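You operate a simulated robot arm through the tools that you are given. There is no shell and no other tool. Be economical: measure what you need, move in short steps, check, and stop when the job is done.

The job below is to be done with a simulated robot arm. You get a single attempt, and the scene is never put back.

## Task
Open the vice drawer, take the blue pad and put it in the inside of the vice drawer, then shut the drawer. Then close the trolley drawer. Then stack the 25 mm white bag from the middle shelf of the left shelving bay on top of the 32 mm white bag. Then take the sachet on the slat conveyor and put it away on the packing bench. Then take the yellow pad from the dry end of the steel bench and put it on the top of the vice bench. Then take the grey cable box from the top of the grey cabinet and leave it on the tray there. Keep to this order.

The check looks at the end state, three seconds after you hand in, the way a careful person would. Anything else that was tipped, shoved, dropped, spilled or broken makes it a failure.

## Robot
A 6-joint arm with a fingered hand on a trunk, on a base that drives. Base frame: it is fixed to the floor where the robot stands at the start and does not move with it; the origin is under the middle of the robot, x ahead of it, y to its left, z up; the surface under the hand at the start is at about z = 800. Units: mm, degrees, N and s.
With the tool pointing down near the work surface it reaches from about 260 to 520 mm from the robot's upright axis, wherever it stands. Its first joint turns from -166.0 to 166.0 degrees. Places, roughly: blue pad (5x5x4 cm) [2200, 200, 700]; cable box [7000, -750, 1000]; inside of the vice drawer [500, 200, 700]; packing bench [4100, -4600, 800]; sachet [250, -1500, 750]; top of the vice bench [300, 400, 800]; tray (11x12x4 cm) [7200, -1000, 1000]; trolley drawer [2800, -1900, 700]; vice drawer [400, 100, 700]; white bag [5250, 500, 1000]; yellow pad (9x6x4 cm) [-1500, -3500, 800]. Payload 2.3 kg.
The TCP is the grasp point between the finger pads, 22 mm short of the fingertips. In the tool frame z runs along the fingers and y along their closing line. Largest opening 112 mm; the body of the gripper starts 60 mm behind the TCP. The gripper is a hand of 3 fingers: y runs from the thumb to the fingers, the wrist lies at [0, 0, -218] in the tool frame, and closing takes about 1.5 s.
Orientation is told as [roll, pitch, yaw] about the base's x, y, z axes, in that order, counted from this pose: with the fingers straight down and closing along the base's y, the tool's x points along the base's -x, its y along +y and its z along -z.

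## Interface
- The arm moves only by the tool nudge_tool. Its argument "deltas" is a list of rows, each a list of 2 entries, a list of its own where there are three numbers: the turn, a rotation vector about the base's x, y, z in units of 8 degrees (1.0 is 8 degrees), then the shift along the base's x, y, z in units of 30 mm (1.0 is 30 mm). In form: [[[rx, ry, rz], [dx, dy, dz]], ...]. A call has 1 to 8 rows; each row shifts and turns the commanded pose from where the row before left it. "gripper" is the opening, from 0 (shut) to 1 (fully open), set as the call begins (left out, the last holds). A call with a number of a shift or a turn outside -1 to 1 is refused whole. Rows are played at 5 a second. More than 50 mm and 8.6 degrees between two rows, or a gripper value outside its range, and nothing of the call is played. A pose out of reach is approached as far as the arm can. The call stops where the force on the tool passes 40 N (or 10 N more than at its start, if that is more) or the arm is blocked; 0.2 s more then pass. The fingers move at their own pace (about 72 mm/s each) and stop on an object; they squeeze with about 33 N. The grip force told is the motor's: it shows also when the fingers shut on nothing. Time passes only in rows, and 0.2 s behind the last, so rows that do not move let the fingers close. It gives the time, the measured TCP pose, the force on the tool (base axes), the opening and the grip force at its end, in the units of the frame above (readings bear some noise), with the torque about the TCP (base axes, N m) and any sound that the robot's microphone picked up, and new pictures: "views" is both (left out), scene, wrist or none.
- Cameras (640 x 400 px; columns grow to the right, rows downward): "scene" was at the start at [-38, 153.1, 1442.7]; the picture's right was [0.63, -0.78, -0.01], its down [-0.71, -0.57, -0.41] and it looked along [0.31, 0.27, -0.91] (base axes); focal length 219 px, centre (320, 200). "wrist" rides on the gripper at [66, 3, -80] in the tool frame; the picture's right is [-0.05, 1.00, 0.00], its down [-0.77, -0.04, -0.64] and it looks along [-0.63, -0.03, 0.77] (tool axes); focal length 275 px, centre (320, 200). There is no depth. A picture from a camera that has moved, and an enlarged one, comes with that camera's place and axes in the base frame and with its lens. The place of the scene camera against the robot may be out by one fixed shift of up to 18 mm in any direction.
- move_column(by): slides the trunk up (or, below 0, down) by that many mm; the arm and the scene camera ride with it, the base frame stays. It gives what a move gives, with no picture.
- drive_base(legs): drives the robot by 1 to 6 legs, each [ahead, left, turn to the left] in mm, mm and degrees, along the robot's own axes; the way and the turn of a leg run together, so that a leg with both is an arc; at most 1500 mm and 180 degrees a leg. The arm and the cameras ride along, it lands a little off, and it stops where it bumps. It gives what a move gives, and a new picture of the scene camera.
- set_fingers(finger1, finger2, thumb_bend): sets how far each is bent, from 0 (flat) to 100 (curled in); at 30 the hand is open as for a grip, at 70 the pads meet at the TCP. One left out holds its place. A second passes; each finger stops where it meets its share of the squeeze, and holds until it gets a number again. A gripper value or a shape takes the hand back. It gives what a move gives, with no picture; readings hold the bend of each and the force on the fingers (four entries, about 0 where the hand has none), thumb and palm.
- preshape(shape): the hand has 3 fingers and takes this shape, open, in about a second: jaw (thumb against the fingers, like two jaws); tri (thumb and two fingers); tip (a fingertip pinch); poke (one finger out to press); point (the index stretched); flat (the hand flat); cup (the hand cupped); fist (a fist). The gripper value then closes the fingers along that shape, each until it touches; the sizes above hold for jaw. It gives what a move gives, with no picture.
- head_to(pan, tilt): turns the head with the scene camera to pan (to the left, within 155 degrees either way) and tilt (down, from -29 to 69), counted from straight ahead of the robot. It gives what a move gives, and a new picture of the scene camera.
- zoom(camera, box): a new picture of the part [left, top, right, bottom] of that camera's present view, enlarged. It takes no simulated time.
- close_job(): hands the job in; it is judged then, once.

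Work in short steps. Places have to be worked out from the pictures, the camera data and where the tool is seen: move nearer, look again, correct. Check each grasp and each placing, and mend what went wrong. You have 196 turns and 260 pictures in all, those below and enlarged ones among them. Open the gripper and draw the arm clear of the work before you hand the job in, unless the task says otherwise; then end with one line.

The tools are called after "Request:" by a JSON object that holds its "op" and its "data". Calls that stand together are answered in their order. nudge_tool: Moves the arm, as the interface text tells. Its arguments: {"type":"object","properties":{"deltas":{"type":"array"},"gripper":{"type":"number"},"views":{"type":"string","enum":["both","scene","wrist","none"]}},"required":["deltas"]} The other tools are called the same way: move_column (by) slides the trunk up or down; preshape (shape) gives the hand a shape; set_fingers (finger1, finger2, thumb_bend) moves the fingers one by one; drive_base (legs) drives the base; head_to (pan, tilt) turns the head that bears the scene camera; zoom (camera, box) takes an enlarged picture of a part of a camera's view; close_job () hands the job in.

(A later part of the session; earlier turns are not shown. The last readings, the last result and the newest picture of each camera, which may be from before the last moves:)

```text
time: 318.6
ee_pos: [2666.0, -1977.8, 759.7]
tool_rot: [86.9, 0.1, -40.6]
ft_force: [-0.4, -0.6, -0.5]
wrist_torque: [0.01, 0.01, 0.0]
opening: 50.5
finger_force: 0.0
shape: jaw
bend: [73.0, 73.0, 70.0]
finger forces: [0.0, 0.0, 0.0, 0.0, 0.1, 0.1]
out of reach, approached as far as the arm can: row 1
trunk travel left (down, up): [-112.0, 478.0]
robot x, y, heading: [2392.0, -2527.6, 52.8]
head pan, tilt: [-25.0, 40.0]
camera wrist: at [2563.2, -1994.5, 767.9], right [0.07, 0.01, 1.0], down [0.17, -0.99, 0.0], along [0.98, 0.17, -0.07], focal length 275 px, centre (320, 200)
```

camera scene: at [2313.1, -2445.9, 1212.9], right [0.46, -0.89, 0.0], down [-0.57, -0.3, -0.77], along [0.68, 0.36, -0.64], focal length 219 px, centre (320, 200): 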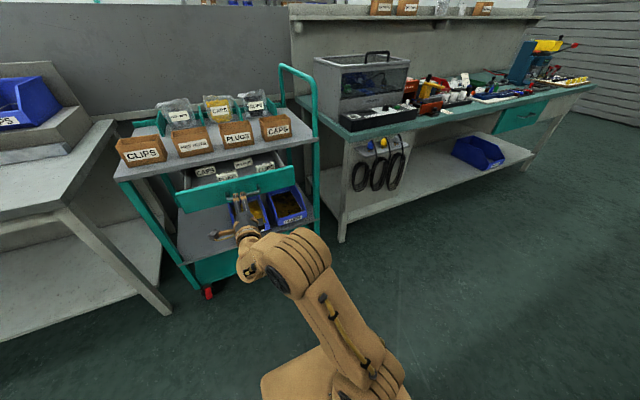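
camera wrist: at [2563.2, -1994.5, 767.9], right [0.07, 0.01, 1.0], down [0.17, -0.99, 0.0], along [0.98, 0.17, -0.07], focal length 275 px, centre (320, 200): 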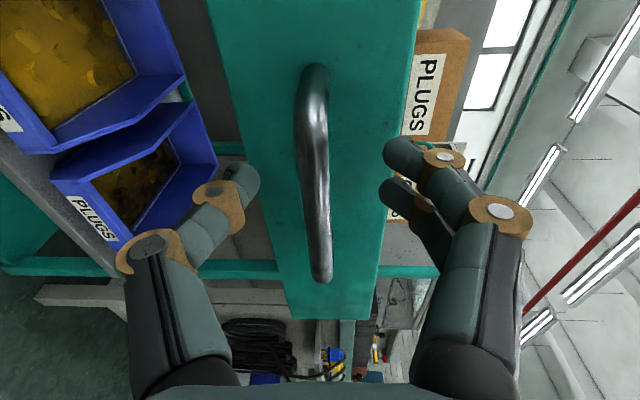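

Well aligned; I'll narrow the fingers slightly so they stay on the face, and push in 20 mm steps.

Request:
{"op": "nudge_tool", "data": {"deltas": [[[0, 0, 0], [0, 0, -0.1]], [[0, 0, 0], [0.4, 0.53, 0]], [[0, 0, 0], [0.4, 0.53, 0]], [[0, 0, 0], [0.4, 0.53, 0]], [[0, 0, 0], [0.4, 0.53, 0]]], "gripper": 0.36, "views": "wrist"}}

```text
time: 319.8
ee_pos: [2713.2, -1911.9, 758.4]
tool_rot: [87.0, 0.1, -40.5]
ft_force: [0.0, 0.3, 0.6]
wrist_torque: [-0.02, 0.01, 0.0]
opening: 40.5
finger_force: 0.0
shape: jaw
bend: [74.0, 73.0, 70.0]
finger forces: [0.0, 0.1, 0.1, 0.1, 0.1, 0.0]
trunk travel left (down, up): [-112.0, 478.0]
robot x, y, heading: [2386.5, -2526.5, 52.5]
head pan, tilt: [-25.0, 40.0]
camera wrist: at [2611.2, -1930.8, 765.8], right [0.07, 0.01, 1.0], down [0.17, -0.99, 0.0], along [0.98, 0.17, -0.07], focal length 275 px, centre (320, 200)
```

wrist: 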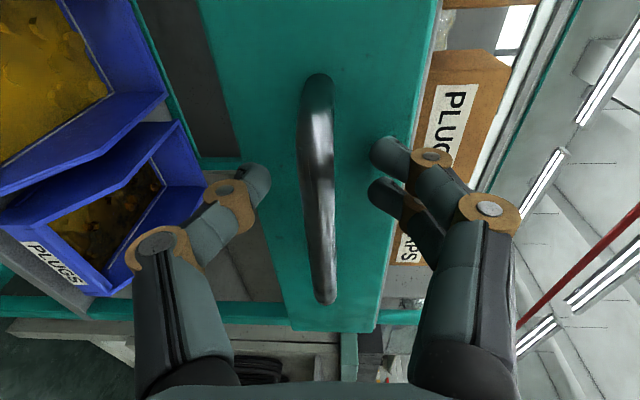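

The face is now at the fingertips. I'll continue pushing until the stop.

Request:
{"op": "nudge_tool", "data": {"deltas": [[[0, 0, 0], [0.4, 0.53, 0]], [[0, 0, 0], [0.4, 0.53, 0]], [[0, 0, 0], [0.4, 0.53, 0]]], "views": "both"}}

```text
time: 320.6
ee_pos: [2723.6, -1901.3, 756.9]
tool_rot: [86.7, -0.1, -41.1]
ft_force: [-0.4, 0.6, 1.0]
wrist_torque: [0.0, 0.08, 0.0]
opening: 40.5
finger_force: 0.0
shape: jaw
bend: [74.0, 73.0, 70.0]
finger forces: [0.0, 0.1, 0.0, 0.1, 0.0, 0.1]
out of reach, approached as far as the arm can: row 1, 2, 3
trunk travel left (down, up): [-112.0, 478.0]
robot x, y, heading: [2388.4, -2528.4, 53.0]
head pan, tilt: [-25.0, 40.0]
camera scene: at [2313.2, -2445.9, 1212.9], right [0.46, -0.89, 0.0], down [-0.57, -0.3, -0.77], along [0.68, 0.36, -0.64], focal length 219 px, centre (320, 200)
camera wrist: at [2621.1, -1918.2, 764.8], right [0.07, 0.01, 1.0], down [0.16, -0.99, 0.0], along [0.98, 0.16, -0.07], focal length 275 px, centre (320, 200)
```

scene: 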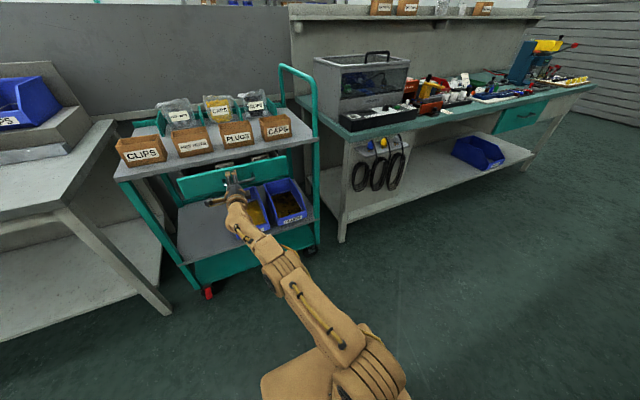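
wrist: 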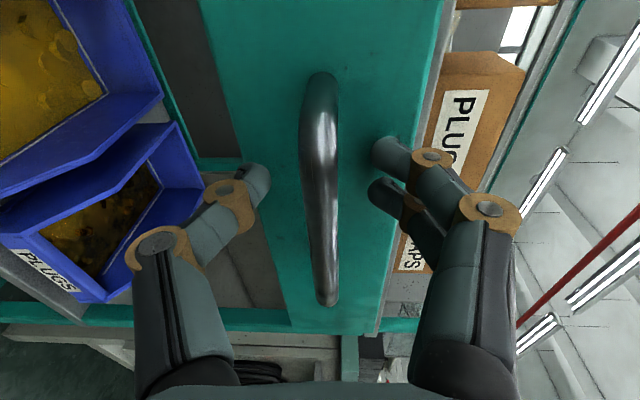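

The drawer is nearly in, but the arm is at full reach. I'll retract it slightly, bring the base closer, then finish the push with the arm's force limit.

Request:
{"op": "nudge_tool", "data": {"deltas": [[[0, 0, 0], [-0.6, -0.8, 0]], [[0, 0, 0], [-0.6, -0.8, 0]], [[0, 0, 0], [-0.6, -0.8, 0]], [[0, 0, 0], [-0.2, -0.26, 0]]], "views": "none"}}

Request:
{"op": "drive_base", "data": {"legs": [[85, 0, 0]]}}

Request:
{"op": "nudge_tool", "data": {"deltas": [[[0, 0, 0], [0.3, 0.4, 0]], [[0, 0, 0], [0.3, 0.4, 0]], [[0, 0, 0], [0.3, 0.4, 0]], [[0, 0, 0], [0.3, 0.4, 0]], [[0, 0, 0], [0.3, 0.4, 0]]], "views": "wrist"}}

```text
time: 321.6
ee_pos: [2661.3, -1981.6, 757.3]
tool_rot: [87.1, 0.0, -40.6]
ft_force: [-0.1, -0.3, -0.2]
wrist_torque: [-0.03, -0.02, 0.01]
opening: 40.8
finger_force: 0.0
shape: jaw
bend: [74.0, 73.0, 70.0]
finger forces: [0.0, 0.1, 0.0, 0.1, 0.1, 0.0]
trunk travel left (down, up): [-112.0, 478.0]
robot x, y, heading: [2389.8, -2526.7, 52.5]
head pan, tilt: [-25.0, 40.0]
```

```text
time: 322.7
ee_pos: [2712.7, -1914.4, 756.3]
tool_rot: [86.9, 0.2, -40.5]
ft_force: [0.2, 0.2, -0.5]
wrist_torque: [0.01, -0.01, -0.02]
opening: 40.7
finger_force: 0.1
shape: jaw
bend: [74.0, 73.0, 70.0]
finger forces: [0.0, 0.1, 0.1, 0.0, 0.0, 0.0]
trunk travel left (down, up): [-112.0, 478.0]
robot x, y, heading: [2435.6, -2459.4, 52.7]
head pan, tilt: [-25.0, 40.0]
camera scene: at [2364.3, -2378.8, 1212.9], right [0.46, -0.89, 0.0], down [-0.57, -0.3, -0.77], along [0.68, 0.36, -0.64], focal length 219 px, centre (320, 200)
```

scene: 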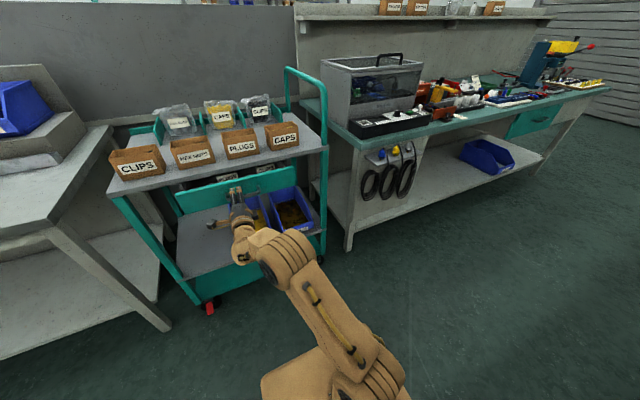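

```text
time: 323.9
ee_pos: [2758.0, -1854.2, 756.5]
tool_rot: [86.9, 0.1, -40.6]
ft_force: [0.7, 0.1, -1.0]
wrist_torque: [0.0, 0.01, 0.0]
opening: 40.8
finger_force: 0.1
shape: jaw
bend: [74.0, 73.0, 70.0]
finger forces: [0.0, 0.1, 0.0, 0.1, 0.0, 0.1]
trunk travel left (down, up): [-112.0, 478.0]
robot x, y, heading: [2441.6, -2459.8, 52.6]
head pan, tilt: [-25.0, 40.0]
camera wrist: at [2655.4, -1871.7, 765.3], right [0.07, 0.01, 1.0], down [0.17, -0.99, 0.0], along [0.98, 0.17, -0.07], focal length 275 px, centre (320, 200)
```

wrist: 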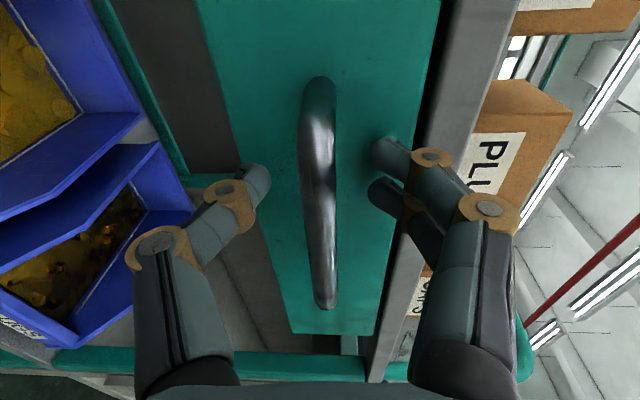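

The face is passing under the tray edge, still with little force. I'll continue in 10 mm steps.

Request:
{"op": "nudge_tool", "data": {"deltas": [[[0, 0, 0], [0.25, 0.33, 0]], [[0, 0, 0], [0.25, 0.33, 0]], [[0, 0, 0], [0.25, 0.33, 0]], [[0, 0, 0], [0.25, 0.33, 0]], [[0, 0, 0], [0.25, 0.33, 0]]], "views": "both"}}

```text
time: 324.5
ee_pos: [2767.3, -1842.3, 762.5]
tool_rot: [87.4, 0.3, -40.7]
ft_force: [-21.8, -37.9, 2.3]
wrist_torque: [0.37, -0.2, 0.06]
opening: 41.8
finger_force: 0.0
shape: jaw
bend: [79.0, 77.0, 70.0]
finger forces: [19.3, 14.0, 0.0, 0.0, 9.9, 0.0]
trunk travel left (down, up): [-112.0, 478.0]
robot x, y, heading: [2439.9, -2458.2, 52.8]
head pan, tilt: [-25.0, 40.0]
stopped in row 2: the force on the tool passed its limit at 52 N (the readings are from after the stop); the commanded pose is now the measured one
camera scene: at [2359.7, -2386.8, 1213.2], right [0.47, -0.89, 0.0], down [-0.57, -0.29, -0.77], along [0.68, 0.36, -0.64], focal length 219 px, centre (320, 200)
camera wrist: at [2664.4, -1860.2, 770.9], right [0.07, 0.0, 1.0], down [0.17, -0.99, -0.01], along [0.98, 0.17, -0.07], focal length 275 px, centre (320, 200)
```

scene: 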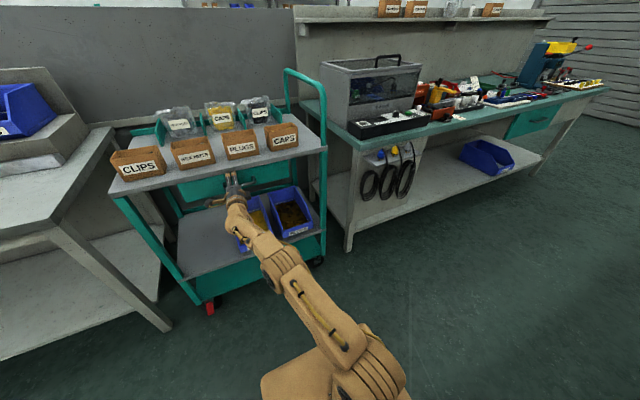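
wrist: 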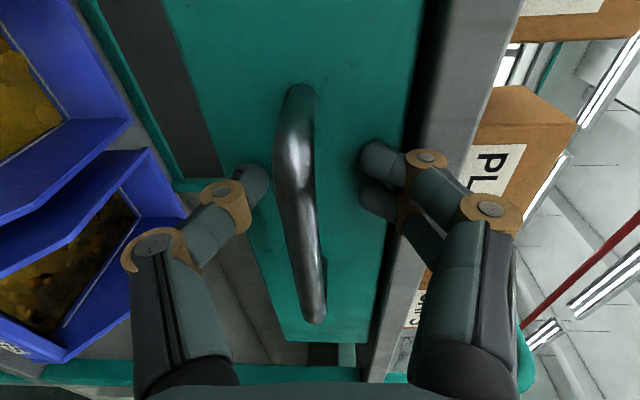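

A firm stop at n ≈ 187, which looks like shut. I'll back away and check the drawer and the trolley.

Request:
{"op": "drive_base", "data": {"legs": [[-300, 0, 0]]}}

Request:
{"op": "head_to", "data": {"pan": 12, "tilt": 35}}

Request:
{"op": "zoom", "data": {"camera": "scene", "box": [300, 90, 540, 240]}}

```text
time: 326.5
ee_pos: [2584.7, -2074.9, 758.3]
tool_rot: [86.9, 0.2, -40.5]
ft_force: [0.2, 0.6, 0.4]
wrist_torque: [0.02, 0.02, 0.01]
opening: 40.7
finger_force: 0.1
shape: jaw
bend: [74.0, 74.0, 70.0]
finger forces: [0.1, 0.0, 0.1, 0.0, 0.1, 0.0]
trunk travel left (down, up): [-112.0, 478.0]
robot x, y, heading: [2255.8, -2696.3, 53.1]
head pan, tilt: [-25.0, 40.0]
camera scene: at [2182.6, -2618.4, 1212.9], right [0.47, -0.88, 0.0], down [-0.57, -0.3, -0.77], along [0.68, 0.36, -0.64], focal length 219 px, centre (320, 200)
```

scene: 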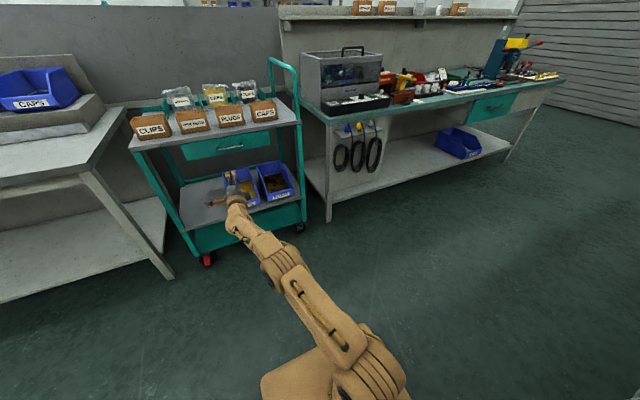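

```text
time: 327.6
ee_pos: [2585.6, -2074.9, 756.8]
tool_rot: [86.9, 0.1, -40.4]
ft_force: [0.4, -0.2, -0.7]
wrist_torque: [-0.01, 0.01, -0.01]
opening: 40.9
finger_force: 0.0
shape: jaw
bend: [74.0, 74.0, 70.0]
finger forces: [0.1, 0.0, 0.0, 0.1, 0.0, 0.0]
trunk travel left (down, up): [-112.0, 478.0]
robot x, y, heading: [2258.0, -2701.0, 52.8]
head pan, tilt: [12.0, 35.0]
camera scene: at [2144.8, -2578.5, 1220.4], right [0.91, -0.42, 0.0], down [-0.24, -0.52, -0.82], along [0.35, 0.74, -0.57], focal length 219 px, centre (320, 200)
```

scene: 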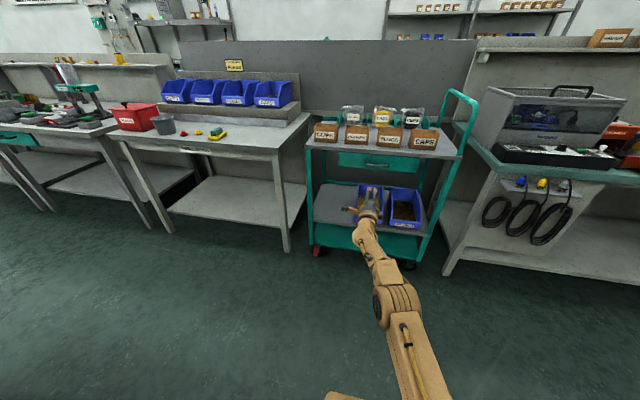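

```text
2.67 times, centred on (420, 165) of scene
camera zoom: at [2144.8, -2578.5, 1220.4], right [0.91, -0.42, 0.0], down [-0.24, -0.52, -0.82], along [0.35, 0.74, -0.57], focal length 584 px, centre (53, 293)
```

zoom: 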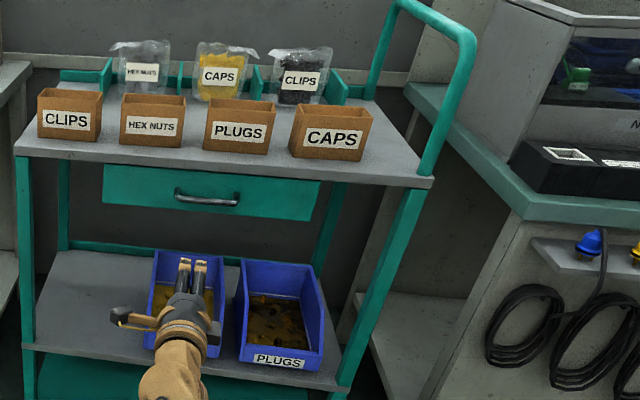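

The trolley drawer is shut and the trolley has kept its place. Next, the bags on the shelving: I'll retract, raise the trunk and drive round the row's end again.

Request:
{"op": "nudge_tool", "data": {"deltas": [[[0, 0, 0], [-0.6, -0.8, 0]], [[0, 0, 0], [-0.6, -0.8, 0]], [[0, 0, 0], [-0.6, -0.8, 0]], [[0, 0, 0], [-0.6, -0.8, 0]]], "views": "none"}}

Request:
{"op": "move_column", "data": {"by": 380}}

Request:
{"op": "drive_base", "data": {"legs": [[200, 0, -90], [1100, 60, 0], [1100, 0, 0], [1000, 0, 0], [0, 0, 90]]}}

```text
time: 328.6
ee_pos: [2513.6, -2171.9, 758.3]
tool_rot: [86.8, 0.2, -40.4]
ft_force: [-0.4, 0.9, -0.5]
wrist_torque: [-0.03, 0.02, 0.0]
opening: 40.8
finger_force: 0.0
shape: jaw
bend: [74.0, 74.0, 70.0]
finger forces: [0.0, 0.0, 0.1, 0.0, 0.0, 0.0]
trunk travel left (down, up): [-112.0, 478.0]
robot x, y, heading: [2258.3, -2699.6, 53.0]
head pan, tilt: [12.0, 35.0]
```

```text
time: 332.2
ee_pos: [2514.6, -2171.3, 1137.1]
tool_rot: [87.0, 0.0, -40.4]
ft_force: [-0.4, 0.5, -0.4]
wrist_torque: [-0.01, 0.0, 0.02]
opening: 40.5
finger_force: 0.1
shape: jaw
bend: [74.0, 74.0, 70.0]
finger forces: [0.1, 0.0, 0.0, 0.0, 0.0, 0.0]
trunk travel left (down, up): [-492.0, 98.0]
robot x, y, heading: [2258.6, -2701.6, 53.2]
head pan, tilt: [12.0, 35.0]
```

```text
time: 355.5
ee_pos: [5282.1, -4016.2, 1137.7]
tool_rot: [86.8, 0.1, -40.6]
ft_force: [-0.5, 0.4, 0.0]
wrist_torque: [0.0, 0.02, 0.0]
opening: 40.5
finger_force: 0.1
shape: jaw
bend: [74.0, 74.0, 70.0]
finger forces: [0.0, 0.0, 0.1, 0.0, 0.1, 0.0]
trunk travel left (down, up): [-492.0, 98.0]
robot x, y, heading: [5027.4, -4541.9, 52.9]
head pan, tilt: [12.0, 35.0]
cut short: leg 1
camera scene: at [4912.2, -4422.3, 1600.4], right [0.9, -0.43, 0.0], down [-0.24, -0.52, -0.82], along [0.35, 0.74, -0.57], focal length 219 px, centre (320, 200)
```

scene: 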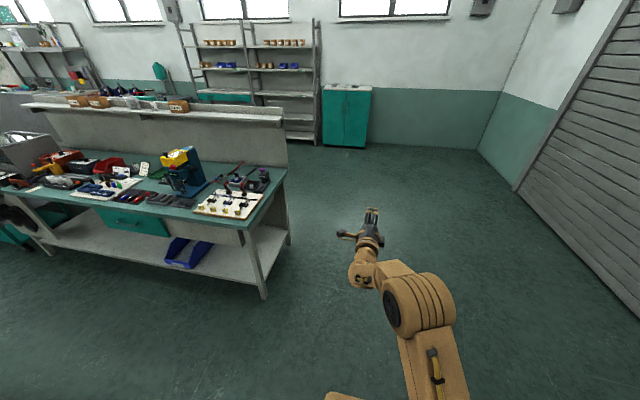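

All clear. I'll drive ahead past the row and then slide left toward the left shelving bay, facing the shelves.

Request:
{"op": "drive_base", "data": {"legs": [[1450, 0, 0], [1450, 0, 0], [0, 1400, 0], [0, 1400, 0]]}}

Request:
{"op": "head_to", "data": {"pan": 0, "tilt": 28}}

```text
time: 382.8
ee_pos: [4840.5, 49.9, 1138.7]
tool_rot: [86.9, 0.1, -42.8]
ft_force: [-0.3, 0.4, -0.2]
wrist_torque: [-0.03, 0.0, -0.04]
opening: 40.7
finger_force: 0.0
shape: jaw
bend: [74.0, 74.0, 70.0]
finger forces: [0.0, 0.0, 0.0, 0.1, 0.0, 0.0]
trunk travel left (down, up): [-492.0, 98.0]
robot x, y, heading: [4558.2, -465.5, 50.5]
head pan, tilt: [12.0, 35.0]
camera scene: at [4453.4, -340.0, 1600.4], right [0.89, -0.46, 0.0], down [-0.27, -0.51, -0.82], along [0.38, 0.73, -0.57], focal length 219 px, centre (320, 200)
```

scene: 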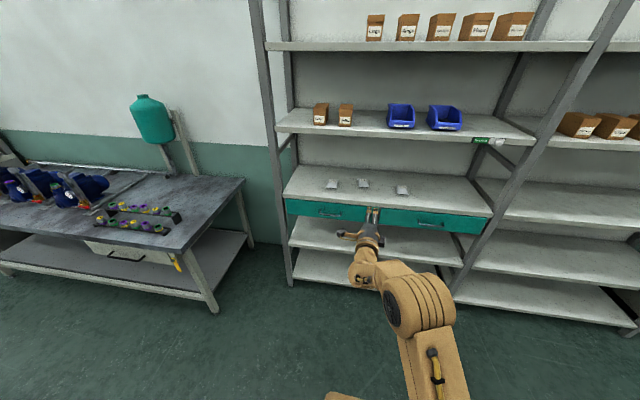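

```text
time: 383.5
ee_pos: [4841.1, 49.2, 1138.5]
tool_rot: [86.9, 0.1, -42.9]
ft_force: [-0.8, 0.0, 0.1]
wrist_torque: [0.0, -0.01, 0.02]
opening: 40.5
finger_force: 0.1
shape: jaw
bend: [74.0, 74.0, 70.0]
finger forces: [0.0, 0.0, 0.0, 0.0, 0.1, 0.0]
trunk travel left (down, up): [-492.0, 98.0]
robot x, y, heading: [4564.3, -464.0, 50.5]
head pan, tilt: [0.0, 28.0]
camera scene: at [4470.8, -347.9, 1611.4], right [0.77, -0.64, 0.0], down [-0.3, -0.36, -0.88], along [0.56, 0.68, -0.47], focal length 219 px, centre (320, 200)
```

scene: 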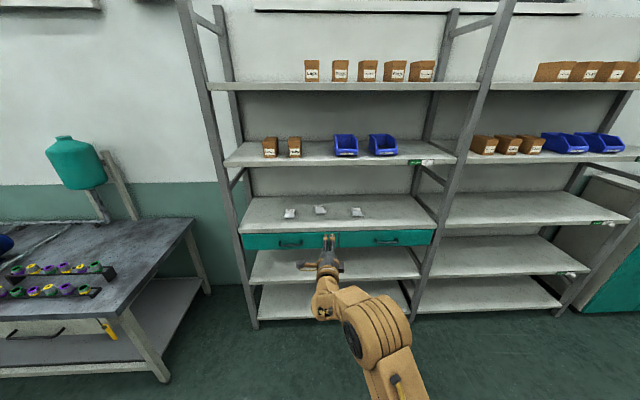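

The middle shelf of the left bay holds three white bags. I'll zoom in.

Request:
{"op": "zoom", "data": {"camera": "scene", "box": [240, 180, 400, 280]}}

Request:
{"op": "zoom", "data": {"camera": "scene", "box": [270, 195, 380, 230]}}

```text
4.00 times, centred on (320, 230) of scene
camera zoom: at [4470.8, -347.9, 1611.4], right [0.77, -0.64, 0.0], down [-0.3, -0.36, -0.88], along [0.56, 0.68, -0.47], focal length 875 px, centre (320, 80)
```

zoom: 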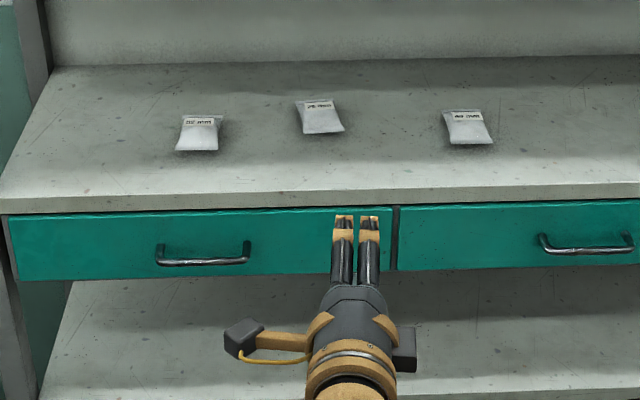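

```text
5.82 times, centred on (325, 212) of scene
camera zoom: at [4470.8, -347.9, 1611.4], right [0.77, -0.64, 0.0], down [-0.3, -0.36, -0.88], along [0.56, 0.68, -0.47], focal length 1273 px, centre (291, 127)
```

zoom: 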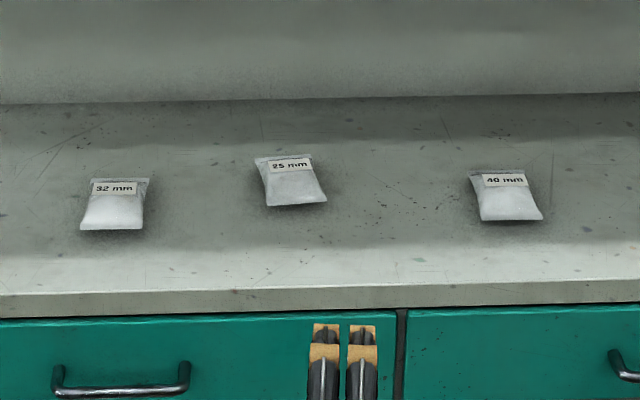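

Left to right the bags are 32, 25 and 40 mm. I'll roll the hand 90° about its pointing axis so it closes sideways, with the camera on top.

Request:
{"op": "nudge_tool", "data": {"deltas": [[[0.6, 0.8, 0], [0, 0, 0]], [[0.6, 0.8, 0], [0, 0, 0]], [[0.6, 0.8, 0], [0, 0, 0]], [[0.6, 0.8, 0], [0, 0, 0]], [[0.6, 0.8, 0], [0, 0, 0]], [[0.6, 0.8, 0], [0, 0, 0]], [[0.6, 0.8, 0], [0, 0, 0]], [[0.6, 0.8, 0], [0, 0, 0]]], "gripper": 0.75, "views": "none"}}

Request:
{"op": "nudge_tool", "data": {"deltas": [[[0.6, 0.8, 0], [0, 0, 0]], [[0.6, 0.8, 0], [0, 0, 0]], [[0.6, 0.8, 0], [0, 0, 0]], [[-0.8, 0.6, 0], [0, 0, 0]], [[-0.8, 0.6, 0], [0, 0, 0]], [[-0.8, 0.6, 0], [0, 0, 0]], [[-0.8, 0.6, 0], [0, 0, 0]], [[-0.8, 0.6, 0], [0, 0, 0]]], "views": "both"}}

```text
time: 385.3
ee_pos: [4792.7, 140.3, 1210.3]
tool_rot: [74.2, 63.5, -51.0]
ft_force: [0.1, 0.7, 0.0]
wrist_torque: [-0.02, -0.01, 0.0]
opening: 83.5
finger_force: 0.0
shape: jaw
bend: [64.0, 64.0, 60.0]
finger forces: [0.0, 0.1, 0.0, 0.1, 0.1, 0.0]
out of reach, approached as far as the arm can: row 4, 5, 6, 7, 8
trunk travel left (down, up): [-492.0, 98.0]
robot x, y, heading: [4560.7, -464.3, 50.3]
head pan, tilt: [0.0, 28.0]
```

```text
time: 387.1
ee_pos: [4753.0, 94.8, 1185.3]
tool_rot: [-1.2, 43.8, -124.2]
ft_force: [0.2, -0.1, -0.1]
wrist_torque: [0.01, -0.02, -0.03]
opening: 83.7
finger_force: 0.1
shape: jaw
bend: [64.0, 64.0, 60.0]
finger forces: [0.1, 0.0, 0.0, 0.0, 0.0, 0.0]
out of reach, approached as far as the arm can: row 1, 2, 3, 5, 6, 7, 8
trunk travel left (down, up): [-492.0, 98.0]
robot x, y, heading: [4561.2, -467.3, 50.5]
head pan, tilt: [0.0, 28.0]
camera scene: at [4471.0, -347.9, 1611.4], right [0.77, -0.64, 0.0], down [-0.3, -0.36, -0.88], along [0.56, 0.68, -0.47], focal length 219 px, centre (320, 200)
camera wrist: at [4752.8, 85.5, 1289.1], right [0.81, -0.58, -0.05], down [-0.58, -0.81, -0.07], along [0.0, 0.09, -1.0], focal length 275 px, centre (320, 200)
```

scene: 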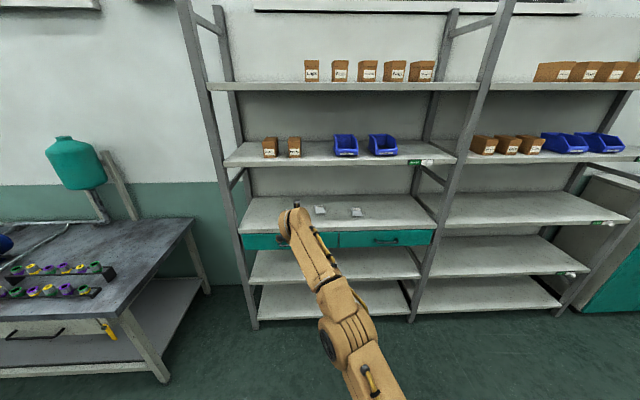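
wrist: 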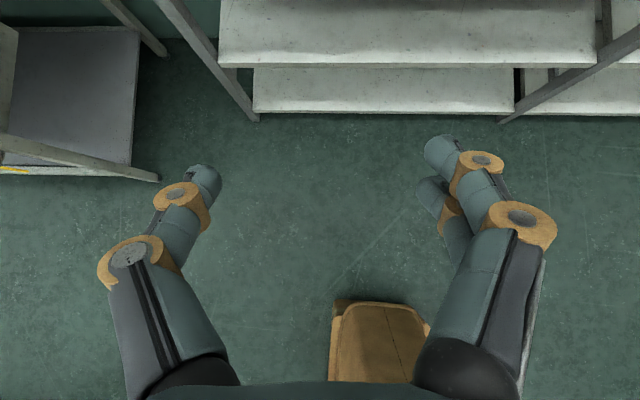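

The hand is tilted 44° forward with the camera on top, as wanted. I'll lower the trunk and approach the shelf, aiming just in front of the 25 mm bag.

Request:
{"op": "move_column", "data": {"by": -100}}

Request:
{"op": "drive_base", "data": {"legs": [[380, -70, 2.5]]}}

Request:
{"op": "zoom", "data": {"camera": "wrist", "box": [0, 0, 640, 400]}}

```text
time: 388.4
ee_pos: [4753.0, 95.4, 1085.5]
tool_rot: [-1.1, 44.0, -124.3]
ft_force: [-0.6, 0.1, 0.3]
wrist_torque: [0.0, 0.01, -0.01]
opening: 83.9
finger_force: 0.0
shape: jaw
bend: [64.0, 64.0, 60.0]
finger forces: [0.1, 0.1, 0.0, 0.0, 0.0, 0.0]
trunk travel left (down, up): [-392.0, 198.0]
robot x, y, heading: [4560.5, -464.2, 50.5]
head pan, tilt: [0.0, 28.0]
```

```text
time: 390.9
ee_pos: [5018.0, 358.3, 1085.4]
tool_rot: [-1.2, 43.9, -121.8]
ft_force: [-0.2, 0.4, 0.9]
wrist_torque: [0.0, -0.02, -0.01]
opening: 83.8
finger_force: 0.0
shape: jaw
bend: [64.0, 64.0, 60.0]
finger forces: [0.0, 0.0, 0.0, 0.1, 0.1, 0.0]
trunk travel left (down, up): [-392.0, 198.0]
robot x, y, heading: [4850.7, -211.3, 52.8]
head pan, tilt: [0.0, 28.0]
camera scene: at [4756.2, -98.0, 1511.4], right [0.8, -0.6, 0.0], down [-0.28, -0.38, -0.88], along [0.53, 0.71, -0.47], focal length 219 px, centre (320, 200)
```

scene: 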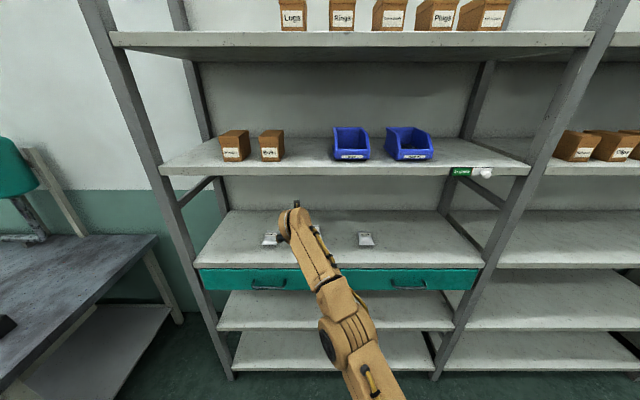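

```text
1.00 times, centred on (320, 200) of wrist (not enlarged: the box is as wide or as high as the picture)
camera zoom: at [5018.2, 347.4, 1189.2], right [0.84, -0.54, -0.05], down [-0.54, -0.84, -0.08], along [0.0, 0.09, -1.0], focal length 275 px, centre (320, 200)
```

zoom: 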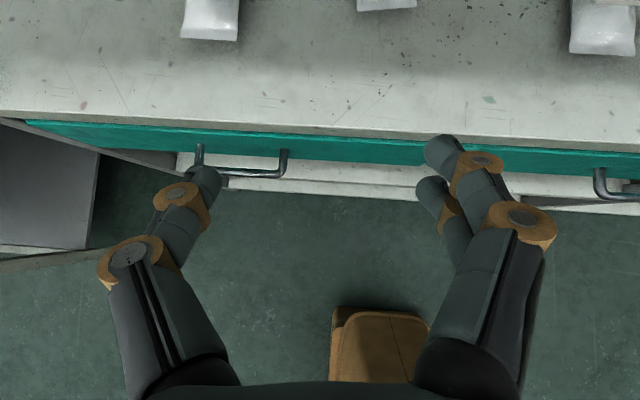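

The shelf edge is at about n = 3361 and the bags are just beyond. I'll move the hand forward 90 mm for a full view.

Request:
{"op": "nudge_tool", "data": {"deltas": [[[0, 0, 0], [0.6, 0.8, 0]], [[0, 0, 0], [0.6, 0.8, 0]], [[0, 0, 0], [0.6, 0.8, 0]]], "views": "wrist"}}

```text
time: 391.7
ee_pos: [5047.5, 366.8, 1055.0]
tool_rot: [-1.2, 43.9, -121.8]
ft_force: [0.3, 0.1, 0.3]
wrist_torque: [0.0, -0.02, 0.0]
opening: 83.8
finger_force: 0.0
shape: jaw
bend: [64.0, 64.0, 60.0]
finger forces: [0.1, 0.1, 0.0, 0.1, 0.1, 0.1]
out of reach, approached as far as the arm can: row 1, 2, 3
trunk travel left (down, up): [-392.0, 198.0]
robot x, y, heading: [4852.7, -214.2, 53.1]
head pan, tilt: [0.0, 28.0]
camera wrist: at [5047.4, 357.2, 1158.9], right [0.84, -0.54, -0.05], down [-0.54, -0.84, -0.08], along [0.0, 0.09, -1.0], focal length 275 px, centre (320, 200)
```

wrist: 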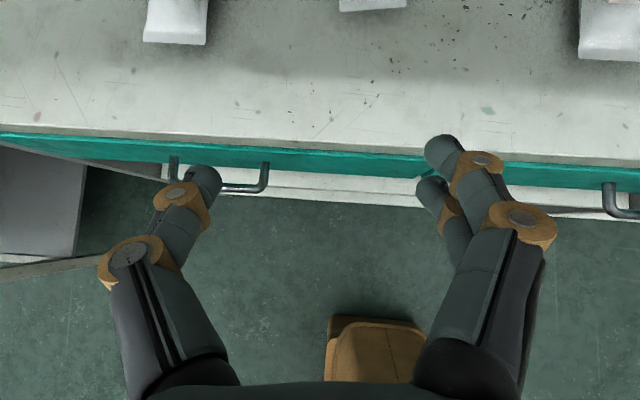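

The arm is at its reach limit, so I'll bring the base 110 mm closer, with the hand still above the bags.

Request:
{"op": "drive_base", "data": {"legs": [[110, 0, 0]]}}

Request:
{"op": "zoom", "data": {"camera": "wrist", "box": [0, 0, 640, 400]}}

```text
time: 392.9
ee_pos: [5116.1, 457.0, 1055.1]
tool_rot: [-1.3, 43.9, -121.8]
ft_force: [0.0, -0.5, 0.4]
wrist_torque: [-0.03, 0.01, 0.02]
opening: 83.6
finger_force: 0.0
shape: jaw
bend: [64.0, 64.0, 60.0]
finger forces: [0.0, 0.0, 0.0, 0.0, 0.0, 0.0]
trunk travel left (down, up): [-392.0, 198.0]
robot x, y, heading: [4918.9, -119.1, 52.9]
head pan, tilt: [0.0, 28.0]
camera scene: at [4824.4, -7.4, 1511.4], right [0.8, -0.6, 0.0], down [-0.28, -0.38, -0.88], along [0.53, 0.7, -0.47], focal length 219 px, centre (320, 200)
```

scene: 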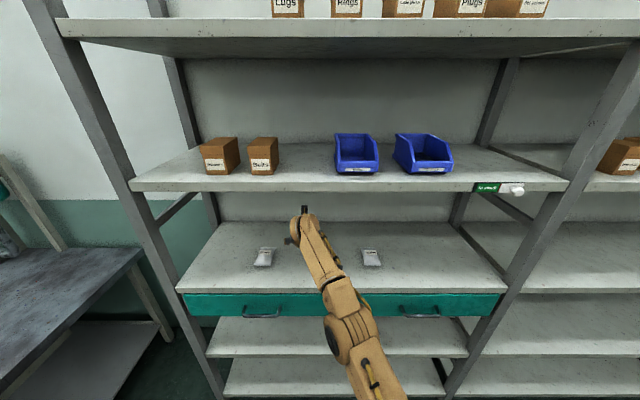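

```text
1.00 times, centred on (320, 200) of wrist (not enlarged: the box is as wide or as high as the picture)
camera zoom: at [5115.8, 447.2, 1158.9], right [0.84, -0.54, -0.05], down [-0.54, -0.83, -0.08], along [0.0, 0.09, -1.0], focal length 275 px, centre (320, 200)
```

zoom: 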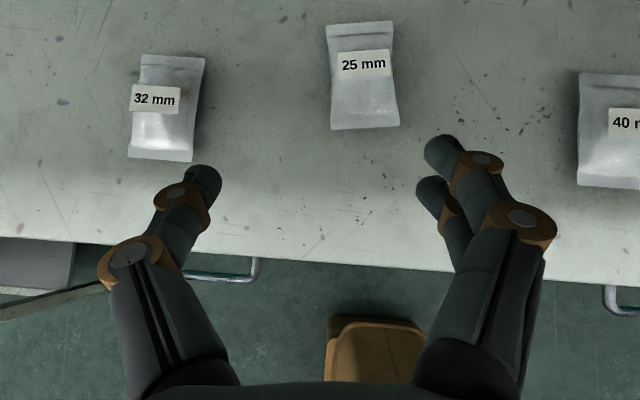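

Parallax puts the shelf top near z = 920, with the 25 mm bag at about n = 3548, u = 3841, z = 935 and the 32 mm bag at n = 3513, u = 3675. I'll drive forward 100 mm and slightly right, staying above the bag.

Request:
{"op": "drive_base", "data": {"legs": [[100, -22, 0]]}}

Request:
{"op": "move_column", "data": {"by": -40}}

Request:
{"op": "zoom", "data": {"camera": "wrist", "box": [0, 0, 640, 400]}}

```text
time: 394.0
ee_pos: [5195.2, 523.0, 1054.4]
tool_rot: [-1.2, 43.9, -122.0]
ft_force: [-0.1, -0.2, -0.6]
wrist_torque: [0.0, 0.0, 0.02]
opening: 83.9
finger_force: 0.0
shape: jaw
bend: [64.0, 64.0, 60.0]
finger forces: [0.0, 0.1, 0.1, 0.1, 0.0, 0.0]
trunk travel left (down, up): [-392.0, 198.0]
robot x, y, heading: [4999.7, -57.3, 52.7]
head pan, tilt: [0.0, 28.0]
camera scene: at [4902.7, 59.3, 1511.4], right [0.8, -0.6, 0.0], down [-0.28, -0.38, -0.88], along [0.53, 0.7, -0.47], focal length 219 px, centre (320, 200)
```

scene: 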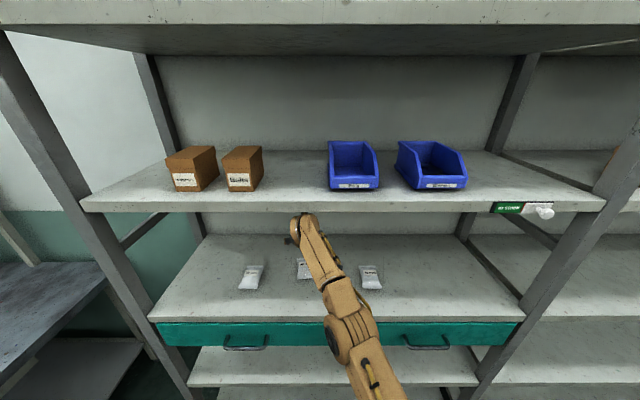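

```text
time: 394.9
ee_pos: [5195.1, 522.5, 1015.9]
tool_rot: [-1.2, 44.0, -121.9]
ft_force: [-0.1, -0.8, 0.2]
wrist_torque: [0.01, 0.0, 0.0]
opening: 83.8
finger_force: 0.1
shape: jaw
bend: [64.0, 64.0, 60.0]
finger forces: [0.0, 0.0, 0.1, 0.0, 0.0, 0.0]
trunk travel left (down, up): [-352.0, 238.0]
robot x, y, heading: [4994.7, -52.9, 52.9]
head pan, tilt: [0.0, 28.0]
```

```text
1.00 times, centred on (320, 200) of wrist (not enlarged: the box is as wide or as high as the picture)
camera zoom: at [5194.1, 512.7, 1119.4], right [0.84, -0.54, -0.05], down [-0.55, -0.83, -0.08], along [0.0, 0.09, -1.0], focal length 275 px, centre (320, 200)
```

zoom: 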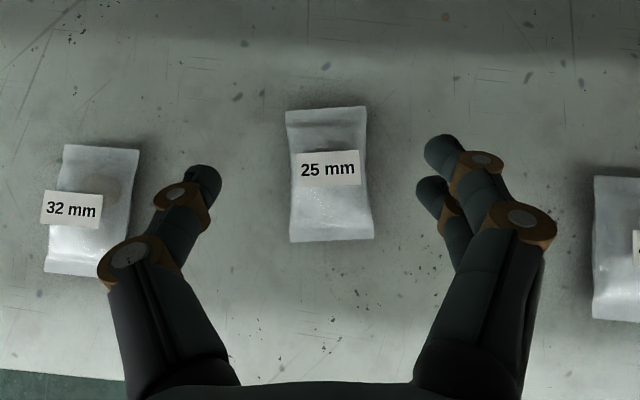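

The bag is about 22 mm ahead of the grasp point and centred sideways. I'll correct and lower.

Request:
{"op": "nudge_tool", "data": {"deltas": [[[0, 0, 0], [0.45, 0.57, 0]], [[0, 0, 0], [0, 0, -0.8]]], "gripper": 0.8, "views": "none"}}

```text
time: 395.4
ee_pos: [5199.4, 524.1, 984.8]
tool_rot: [-1.1, 44.0, -121.9]
ft_force: [0.4, -0.8, -0.2]
wrist_torque: [-0.03, 0.01, -0.01]
opening: 89.6
finger_force: 0.0
shape: jaw
bend: [59.0, 59.0, 55.0]
finger forces: [0.0, 0.0, 0.1, 0.1, 0.0, 0.0]
out of reach, approached as far as the arm can: row 1
trunk travel left (down, up): [-352.0, 238.0]
robot x, y, heading: [4997.7, -56.5, 52.8]
head pan, tilt: [0.0, 28.0]
```

Forward reach is exhausted; a 20 mm base move completes it, then I'll lower the column carefully.

Request:
{"op": "drive_base", "data": {"legs": [[20, 0, 0]]}}

Request:
{"op": "nudge_tool", "data": {"deltas": [[[0, 0, 0], [0, 0, -0.5]], [[0, 0, 0], [0, 0, -0.4]]], "views": "wrist"}}

```text
time: 396.2
ee_pos: [5211.6, 540.8, 984.9]
tool_rot: [-1.2, 44.0, -121.8]
ft_force: [1.0, 0.2, -0.2]
wrist_torque: [-0.01, 0.03, -0.02]
opening: 89.5
finger_force: 0.1
shape: jaw
bend: [59.0, 59.0, 55.0]
finger forces: [0.1, 0.0, 0.0, 0.1, 0.1, 0.0]
trunk travel left (down, up): [-352.0, 238.0]
robot x, y, heading: [5008.5, -39.3, 52.8]
head pan, tilt: [0.0, 28.0]
camera scene: at [4914.4, 75.2, 1471.4], right [0.8, -0.6, 0.0], down [-0.28, -0.38, -0.88], along [0.53, 0.7, -0.47], focal length 219 px, centre (320, 200)
```

scene: 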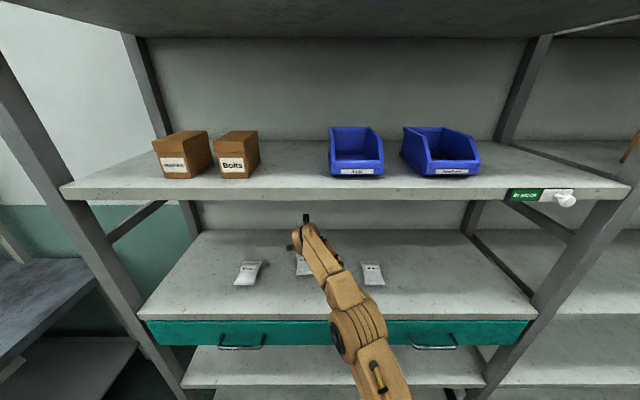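

```text
time: 396.8
ee_pos: [5211.4, 539.8, 958.0]
tool_rot: [-1.2, 44.0, -121.9]
ft_force: [0.4, 0.8, 0.6]
wrist_torque: [-0.02, 0.04, 0.0]
opening: 89.4
finger_force: 0.0
shape: jaw
bend: [59.0, 59.0, 55.0]
finger forces: [0.0, 0.0, 0.0, 0.0, 0.1, 0.0]
trunk travel left (down, up): [-352.0, 238.0]
robot x, y, heading: [5008.7, -37.5, 52.9]
head pan, tilt: [0.0, 28.0]
camera wrist: at [5211.9, 530.2, 1061.9], right [0.84, -0.54, -0.05], down [-0.55, -0.83, -0.08], along [0.0, 0.09, -1.0], focal length 275 px, centre (320, 200)
```

wrist: 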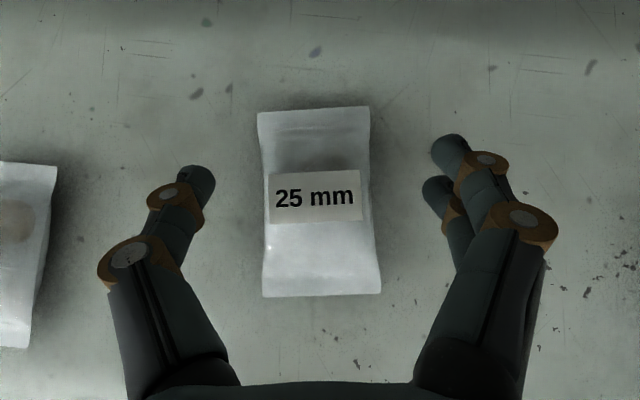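

The bag is centred between the fingers. I'll lower 11 mm and close.

Request:
{"op": "nudge_tool", "data": {"deltas": [[[0, 0, 0], [0, 0, -0.2]], [[0, 0, 0], [0, 0, -0.18]]], "views": "none"}}

Request:
{"op": "nudge_tool", "data": {"deltas": [[[0, 0, 0], [0, 0, 0]], [[0, 0, 0], [0, 0, 0]], [[0, 0, 0], [0, 0, 0]], [[0, 0, 0], [0, 0, 0]], [[0, 0, 0], [0, 0, 0]], [[0, 0, 0], [0, 0, 0]]], "gripper": 0, "views": "wrist"}}

```text
time: 397.4
ee_pos: [5211.3, 539.8, 945.9]
tool_rot: [-1.2, 44.0, -122.0]
ft_force: [0.1, 0.3, 0.5]
wrist_torque: [0.01, -0.03, 0.0]
opening: 89.4
finger_force: 0.0
shape: jaw
bend: [59.0, 59.0, 55.0]
finger forces: [0.1, 0.1, 0.0, 0.0, 0.1, 0.0]
trunk travel left (down, up): [-352.0, 238.0]
robot x, y, heading: [5007.3, -39.3, 52.9]
head pan, tilt: [0.0, 28.0]
```

```text
time: 398.8
ee_pos: [5212.0, 539.2, 947.6]
tool_rot: [-1.2, 44.1, -121.9]
ft_force: [-0.1, -0.3, -0.4]
wrist_torque: [-0.01, 0.02, 0.0]
opening: 0.0
finger_force: 32.6
shape: jaw
bend: [69.0, 76.0, 77.0]
finger forces: [0.0, 0.1, 0.0, 0.0, 0.0, 0.1]
trunk travel left (down, up): [-352.0, 238.0]
robot x, y, heading: [5010.5, -42.9, 53.1]
head pan, tilt: [0.0, 28.0]
camera wrist: at [5212.0, 530.0, 1050.8], right [0.84, -0.54, -0.05], down [-0.55, -0.83, -0.08], along [0.0, 0.09, -1.0], focal length 275 px, centre (320, 200)
```

wrist: 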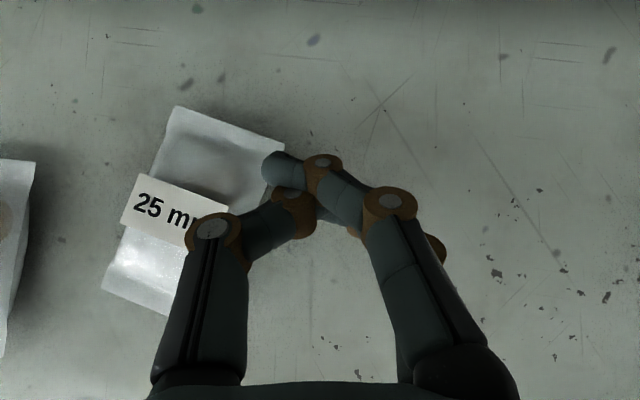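

The fingers closed above the bag and pushed it aside; the shelf must be lower than thought. I'll lift, open and look again.

Request:
{"op": "nudge_tool", "data": {"deltas": [[[0, 0, 0], [0, 0, 0.8]], [[0, 0, 0], [0, 0, 0.8]]], "views": "none"}}

Request:
{"op": "nudge_tool", "data": {"deltas": [[[0, 0, 0], [0, 0, 0]], [[0, 0, 0], [0, 0, 0]], [[0, 0, 0], [0, 0, 0]], [[0, 0, 0], [0, 0, 0]], [[0, 0, 0], [0, 0, 0]]], "gripper": 0.8, "views": "wrist"}}

```text
time: 399.4
ee_pos: [5212.6, 538.8, 994.4]
tool_rot: [-1.2, 44.0, -121.9]
ft_force: [1.3, 0.3, -0.3]
wrist_torque: [-0.03, -0.06, 0.0]
opening: 0.0
finger_force: 32.7
shape: jaw
bend: [69.0, 76.0, 77.0]
finger forces: [0.0, 0.0, 0.0, 0.0, 0.1, 0.0]
trunk travel left (down, up): [-352.0, 238.0]
robot x, y, heading: [5007.3, -36.3, 53.0]
head pan, tilt: [0.0, 28.0]
```

```text
time: 400.6
ee_pos: [5213.4, 540.2, 992.8]
tool_rot: [-1.3, 44.0, -121.9]
ft_force: [1.2, 0.0, -0.3]
wrist_torque: [-0.05, -0.03, 0.0]
opening: 89.4
finger_force: 0.1
shape: jaw
bend: [59.0, 59.0, 55.0]
finger forces: [0.0, 0.0, 0.0, 0.1, 0.1, 0.0]
trunk travel left (down, up): [-352.0, 238.0]
robot x, y, heading: [5010.3, -41.0, 53.1]
head pan, tilt: [0.0, 28.0]
camera wrist: at [5213.0, 529.9, 1097.6], right [0.84, -0.54, -0.05], down [-0.55, -0.83, -0.08], along [0.0, 0.09, -1.0], focal length 275 px, centre (320, 200)
```

wrist: 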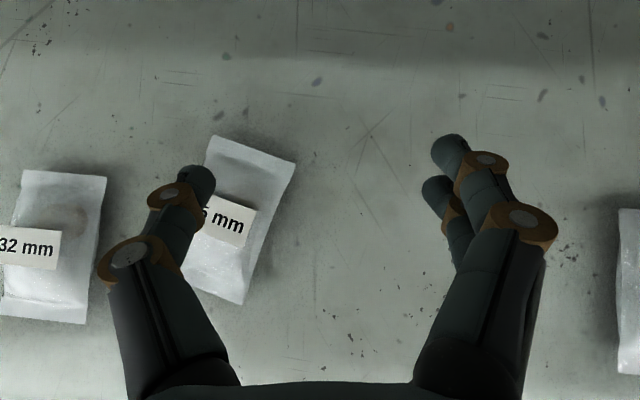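

The 25 mm bag now lies about 45 mm to the left, turned by roughly 17°. I'll shift over it and turn the hand to match.

Request:
{"op": "nudge_tool", "data": {"deltas": [[[0, 0, -1], [-0.83, 0.37, 0]], [[0, 0, -1], [-0.83, 0.37, 0]]], "gripper": 0.75, "views": "wrist"}}

```text
time: 401.2
ee_pos: [5149.4, 536.2, 980.0]
tool_rot: [-1.2, 44.0, -138.0]
ft_force: [0.0, 0.5, -0.1]
wrist_torque: [0.0, 0.01, 0.01]
opening: 84.4
finger_force: 0.1
shape: jaw
bend: [63.0, 63.0, 60.0]
finger forces: [0.0, 0.0, 0.0, 0.1, 0.0, 0.0]
out of reach, approached as far as the arm can: row 1, 2
trunk travel left (down, up): [-352.0, 238.0]
robot x, y, heading: [5013.4, -37.8, 52.7]
head pan, tilt: [0.0, 28.0]
camera wrist: at [5147.0, 525.9, 1083.5], right [0.65, -0.76, -0.05], down [-0.76, -0.65, -0.08], along [0.03, 0.09, -1.0], focal length 275 px, centre (320, 200)
```

wrist: 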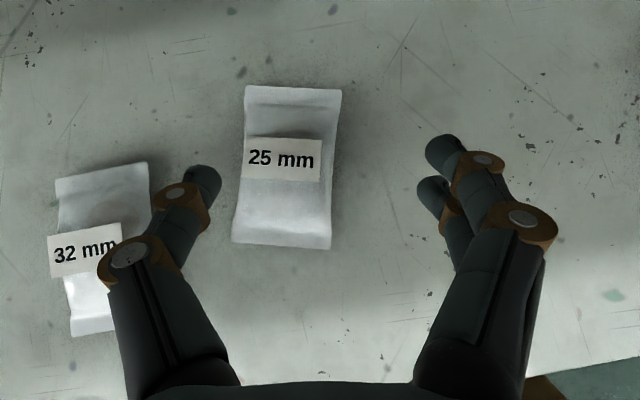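

Aligned in angle; the bag is 27 mm ahead and 15 mm to the left. I'll correct with the base.

Request:
{"op": "drive_base", "data": {"legs": [[28, 14, 0]]}}

Request:
{"op": "zoom", "data": {"camera": "wrist", "box": [0, 0, 640, 400]}}

```text
time: 402.1
ee_pos: [5155.8, 566.0, 979.3]
tool_rot: [-1.2, 44.0, -137.9]
ft_force: [-0.9, 0.5, -0.3]
wrist_torque: [-0.02, 0.04, -0.04]
opening: 84.2
finger_force: 0.1
shape: jaw
bend: [63.0, 63.0, 60.0]
finger forces: [0.0, 0.0, 0.0, 0.0, 0.1, 0.0]
trunk travel left (down, up): [-352.0, 238.0]
robot x, y, heading: [5014.4, -10.6, 52.8]
head pan, tilt: [0.0, 28.0]
camera scene: at [4919.3, 106.5, 1471.3], right [0.8, -0.6, 0.0], down [-0.28, -0.38, -0.88], along [0.53, 0.7, -0.47], focal length 219 px, centre (320, 200)
```

scene: 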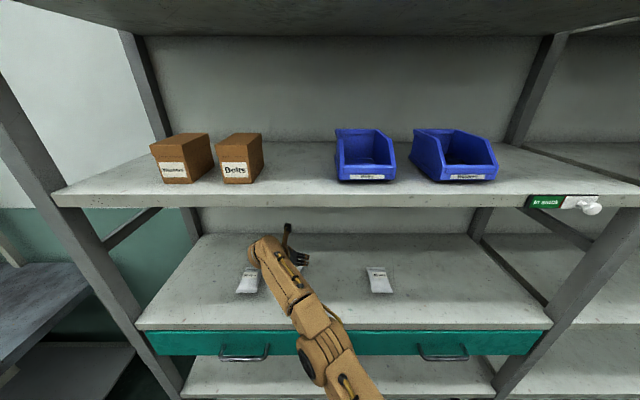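

```text
1.00 times, centred on (320, 200) of wrist (not enlarged: the box is as wide or as high as the picture)
camera zoom: at [5152.9, 557.5, 1082.9], right [0.66, -0.75, -0.05], down [-0.75, -0.65, -0.08], along [0.03, 0.09, -1.0], focal length 275 px, centre (320, 200)
```

zoom: 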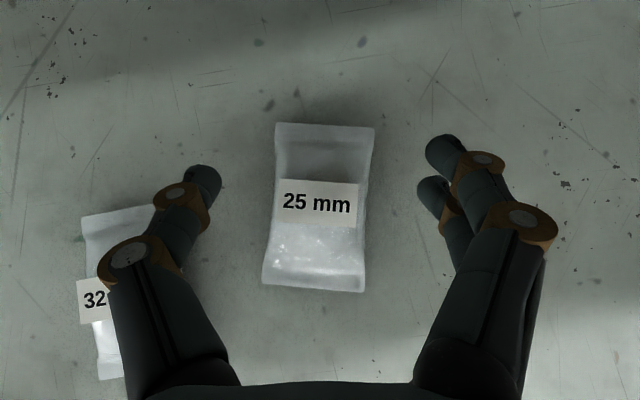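

The bag is centred now. I'll descend in small steps until the fingertips touch the shelf.

Request:
{"op": "nudge_tool", "data": {"deltas": [[[0, 0, 0], [0, 0, -0.8]], [[0, 0, 0], [0, 0, -0.4]], [[0, 0, 0], [0, 0, -0.15]], [[0, 0, 0], [0, 0, -0.15]]], "views": "none"}}

Request:
{"op": "nudge_tool", "data": {"deltas": [[[0, 0, 0], [0, 0, -0.12]], [[0, 0, 0], [0, 0, -0.12]], [[0, 0, 0], [0, 0, -0.12]]], "views": "wrist"}}

```text
time: 403.1
ee_pos: [5155.2, 566.1, 933.8]
tool_rot: [-1.2, 44.0, -137.8]
ft_force: [0.3, 0.5, 0.6]
wrist_torque: [0.04, -0.01, -0.01]
opening: 84.2
finger_force: 0.0
shape: jaw
bend: [63.0, 63.0, 60.0]
finger forces: [0.0, 0.0, 0.0, 0.0, 0.0, 0.0]
trunk travel left (down, up): [-352.0, 238.0]
robot x, y, heading: [5015.2, -7.7, 52.9]
head pan, tilt: [0.0, 28.0]
```

```text
time: 403.9
ee_pos: [5155.8, 565.2, 926.6]
tool_rot: [-1.3, 44.2, -137.9]
ft_force: [0.7, 1.2, 8.1]
wrist_torque: [-0.23, -0.34, 0.08]
opening: 83.9
finger_force: 0.0
shape: jaw
bend: [63.0, 64.0, 60.0]
finger forces: [0.0, 8.0, 0.0, 0.0, 0.0, 0.0]
trunk travel left (down, up): [-352.0, 238.0]
robot x, y, heading: [5015.4, -8.8, 53.0]
head pan, tilt: [0.0, 28.0]
camera wrist: at [5152.6, 556.3, 1029.8], right [0.66, -0.75, -0.05], down [-0.75, -0.65, -0.08], along [0.03, 0.09, -1.0], focal length 275 px, centre (320, 200)
```

wrist: 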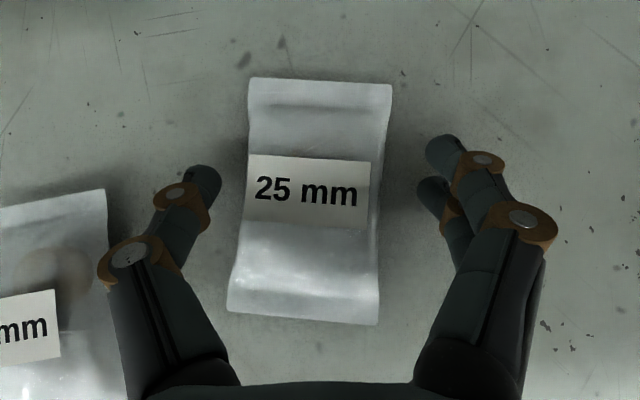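

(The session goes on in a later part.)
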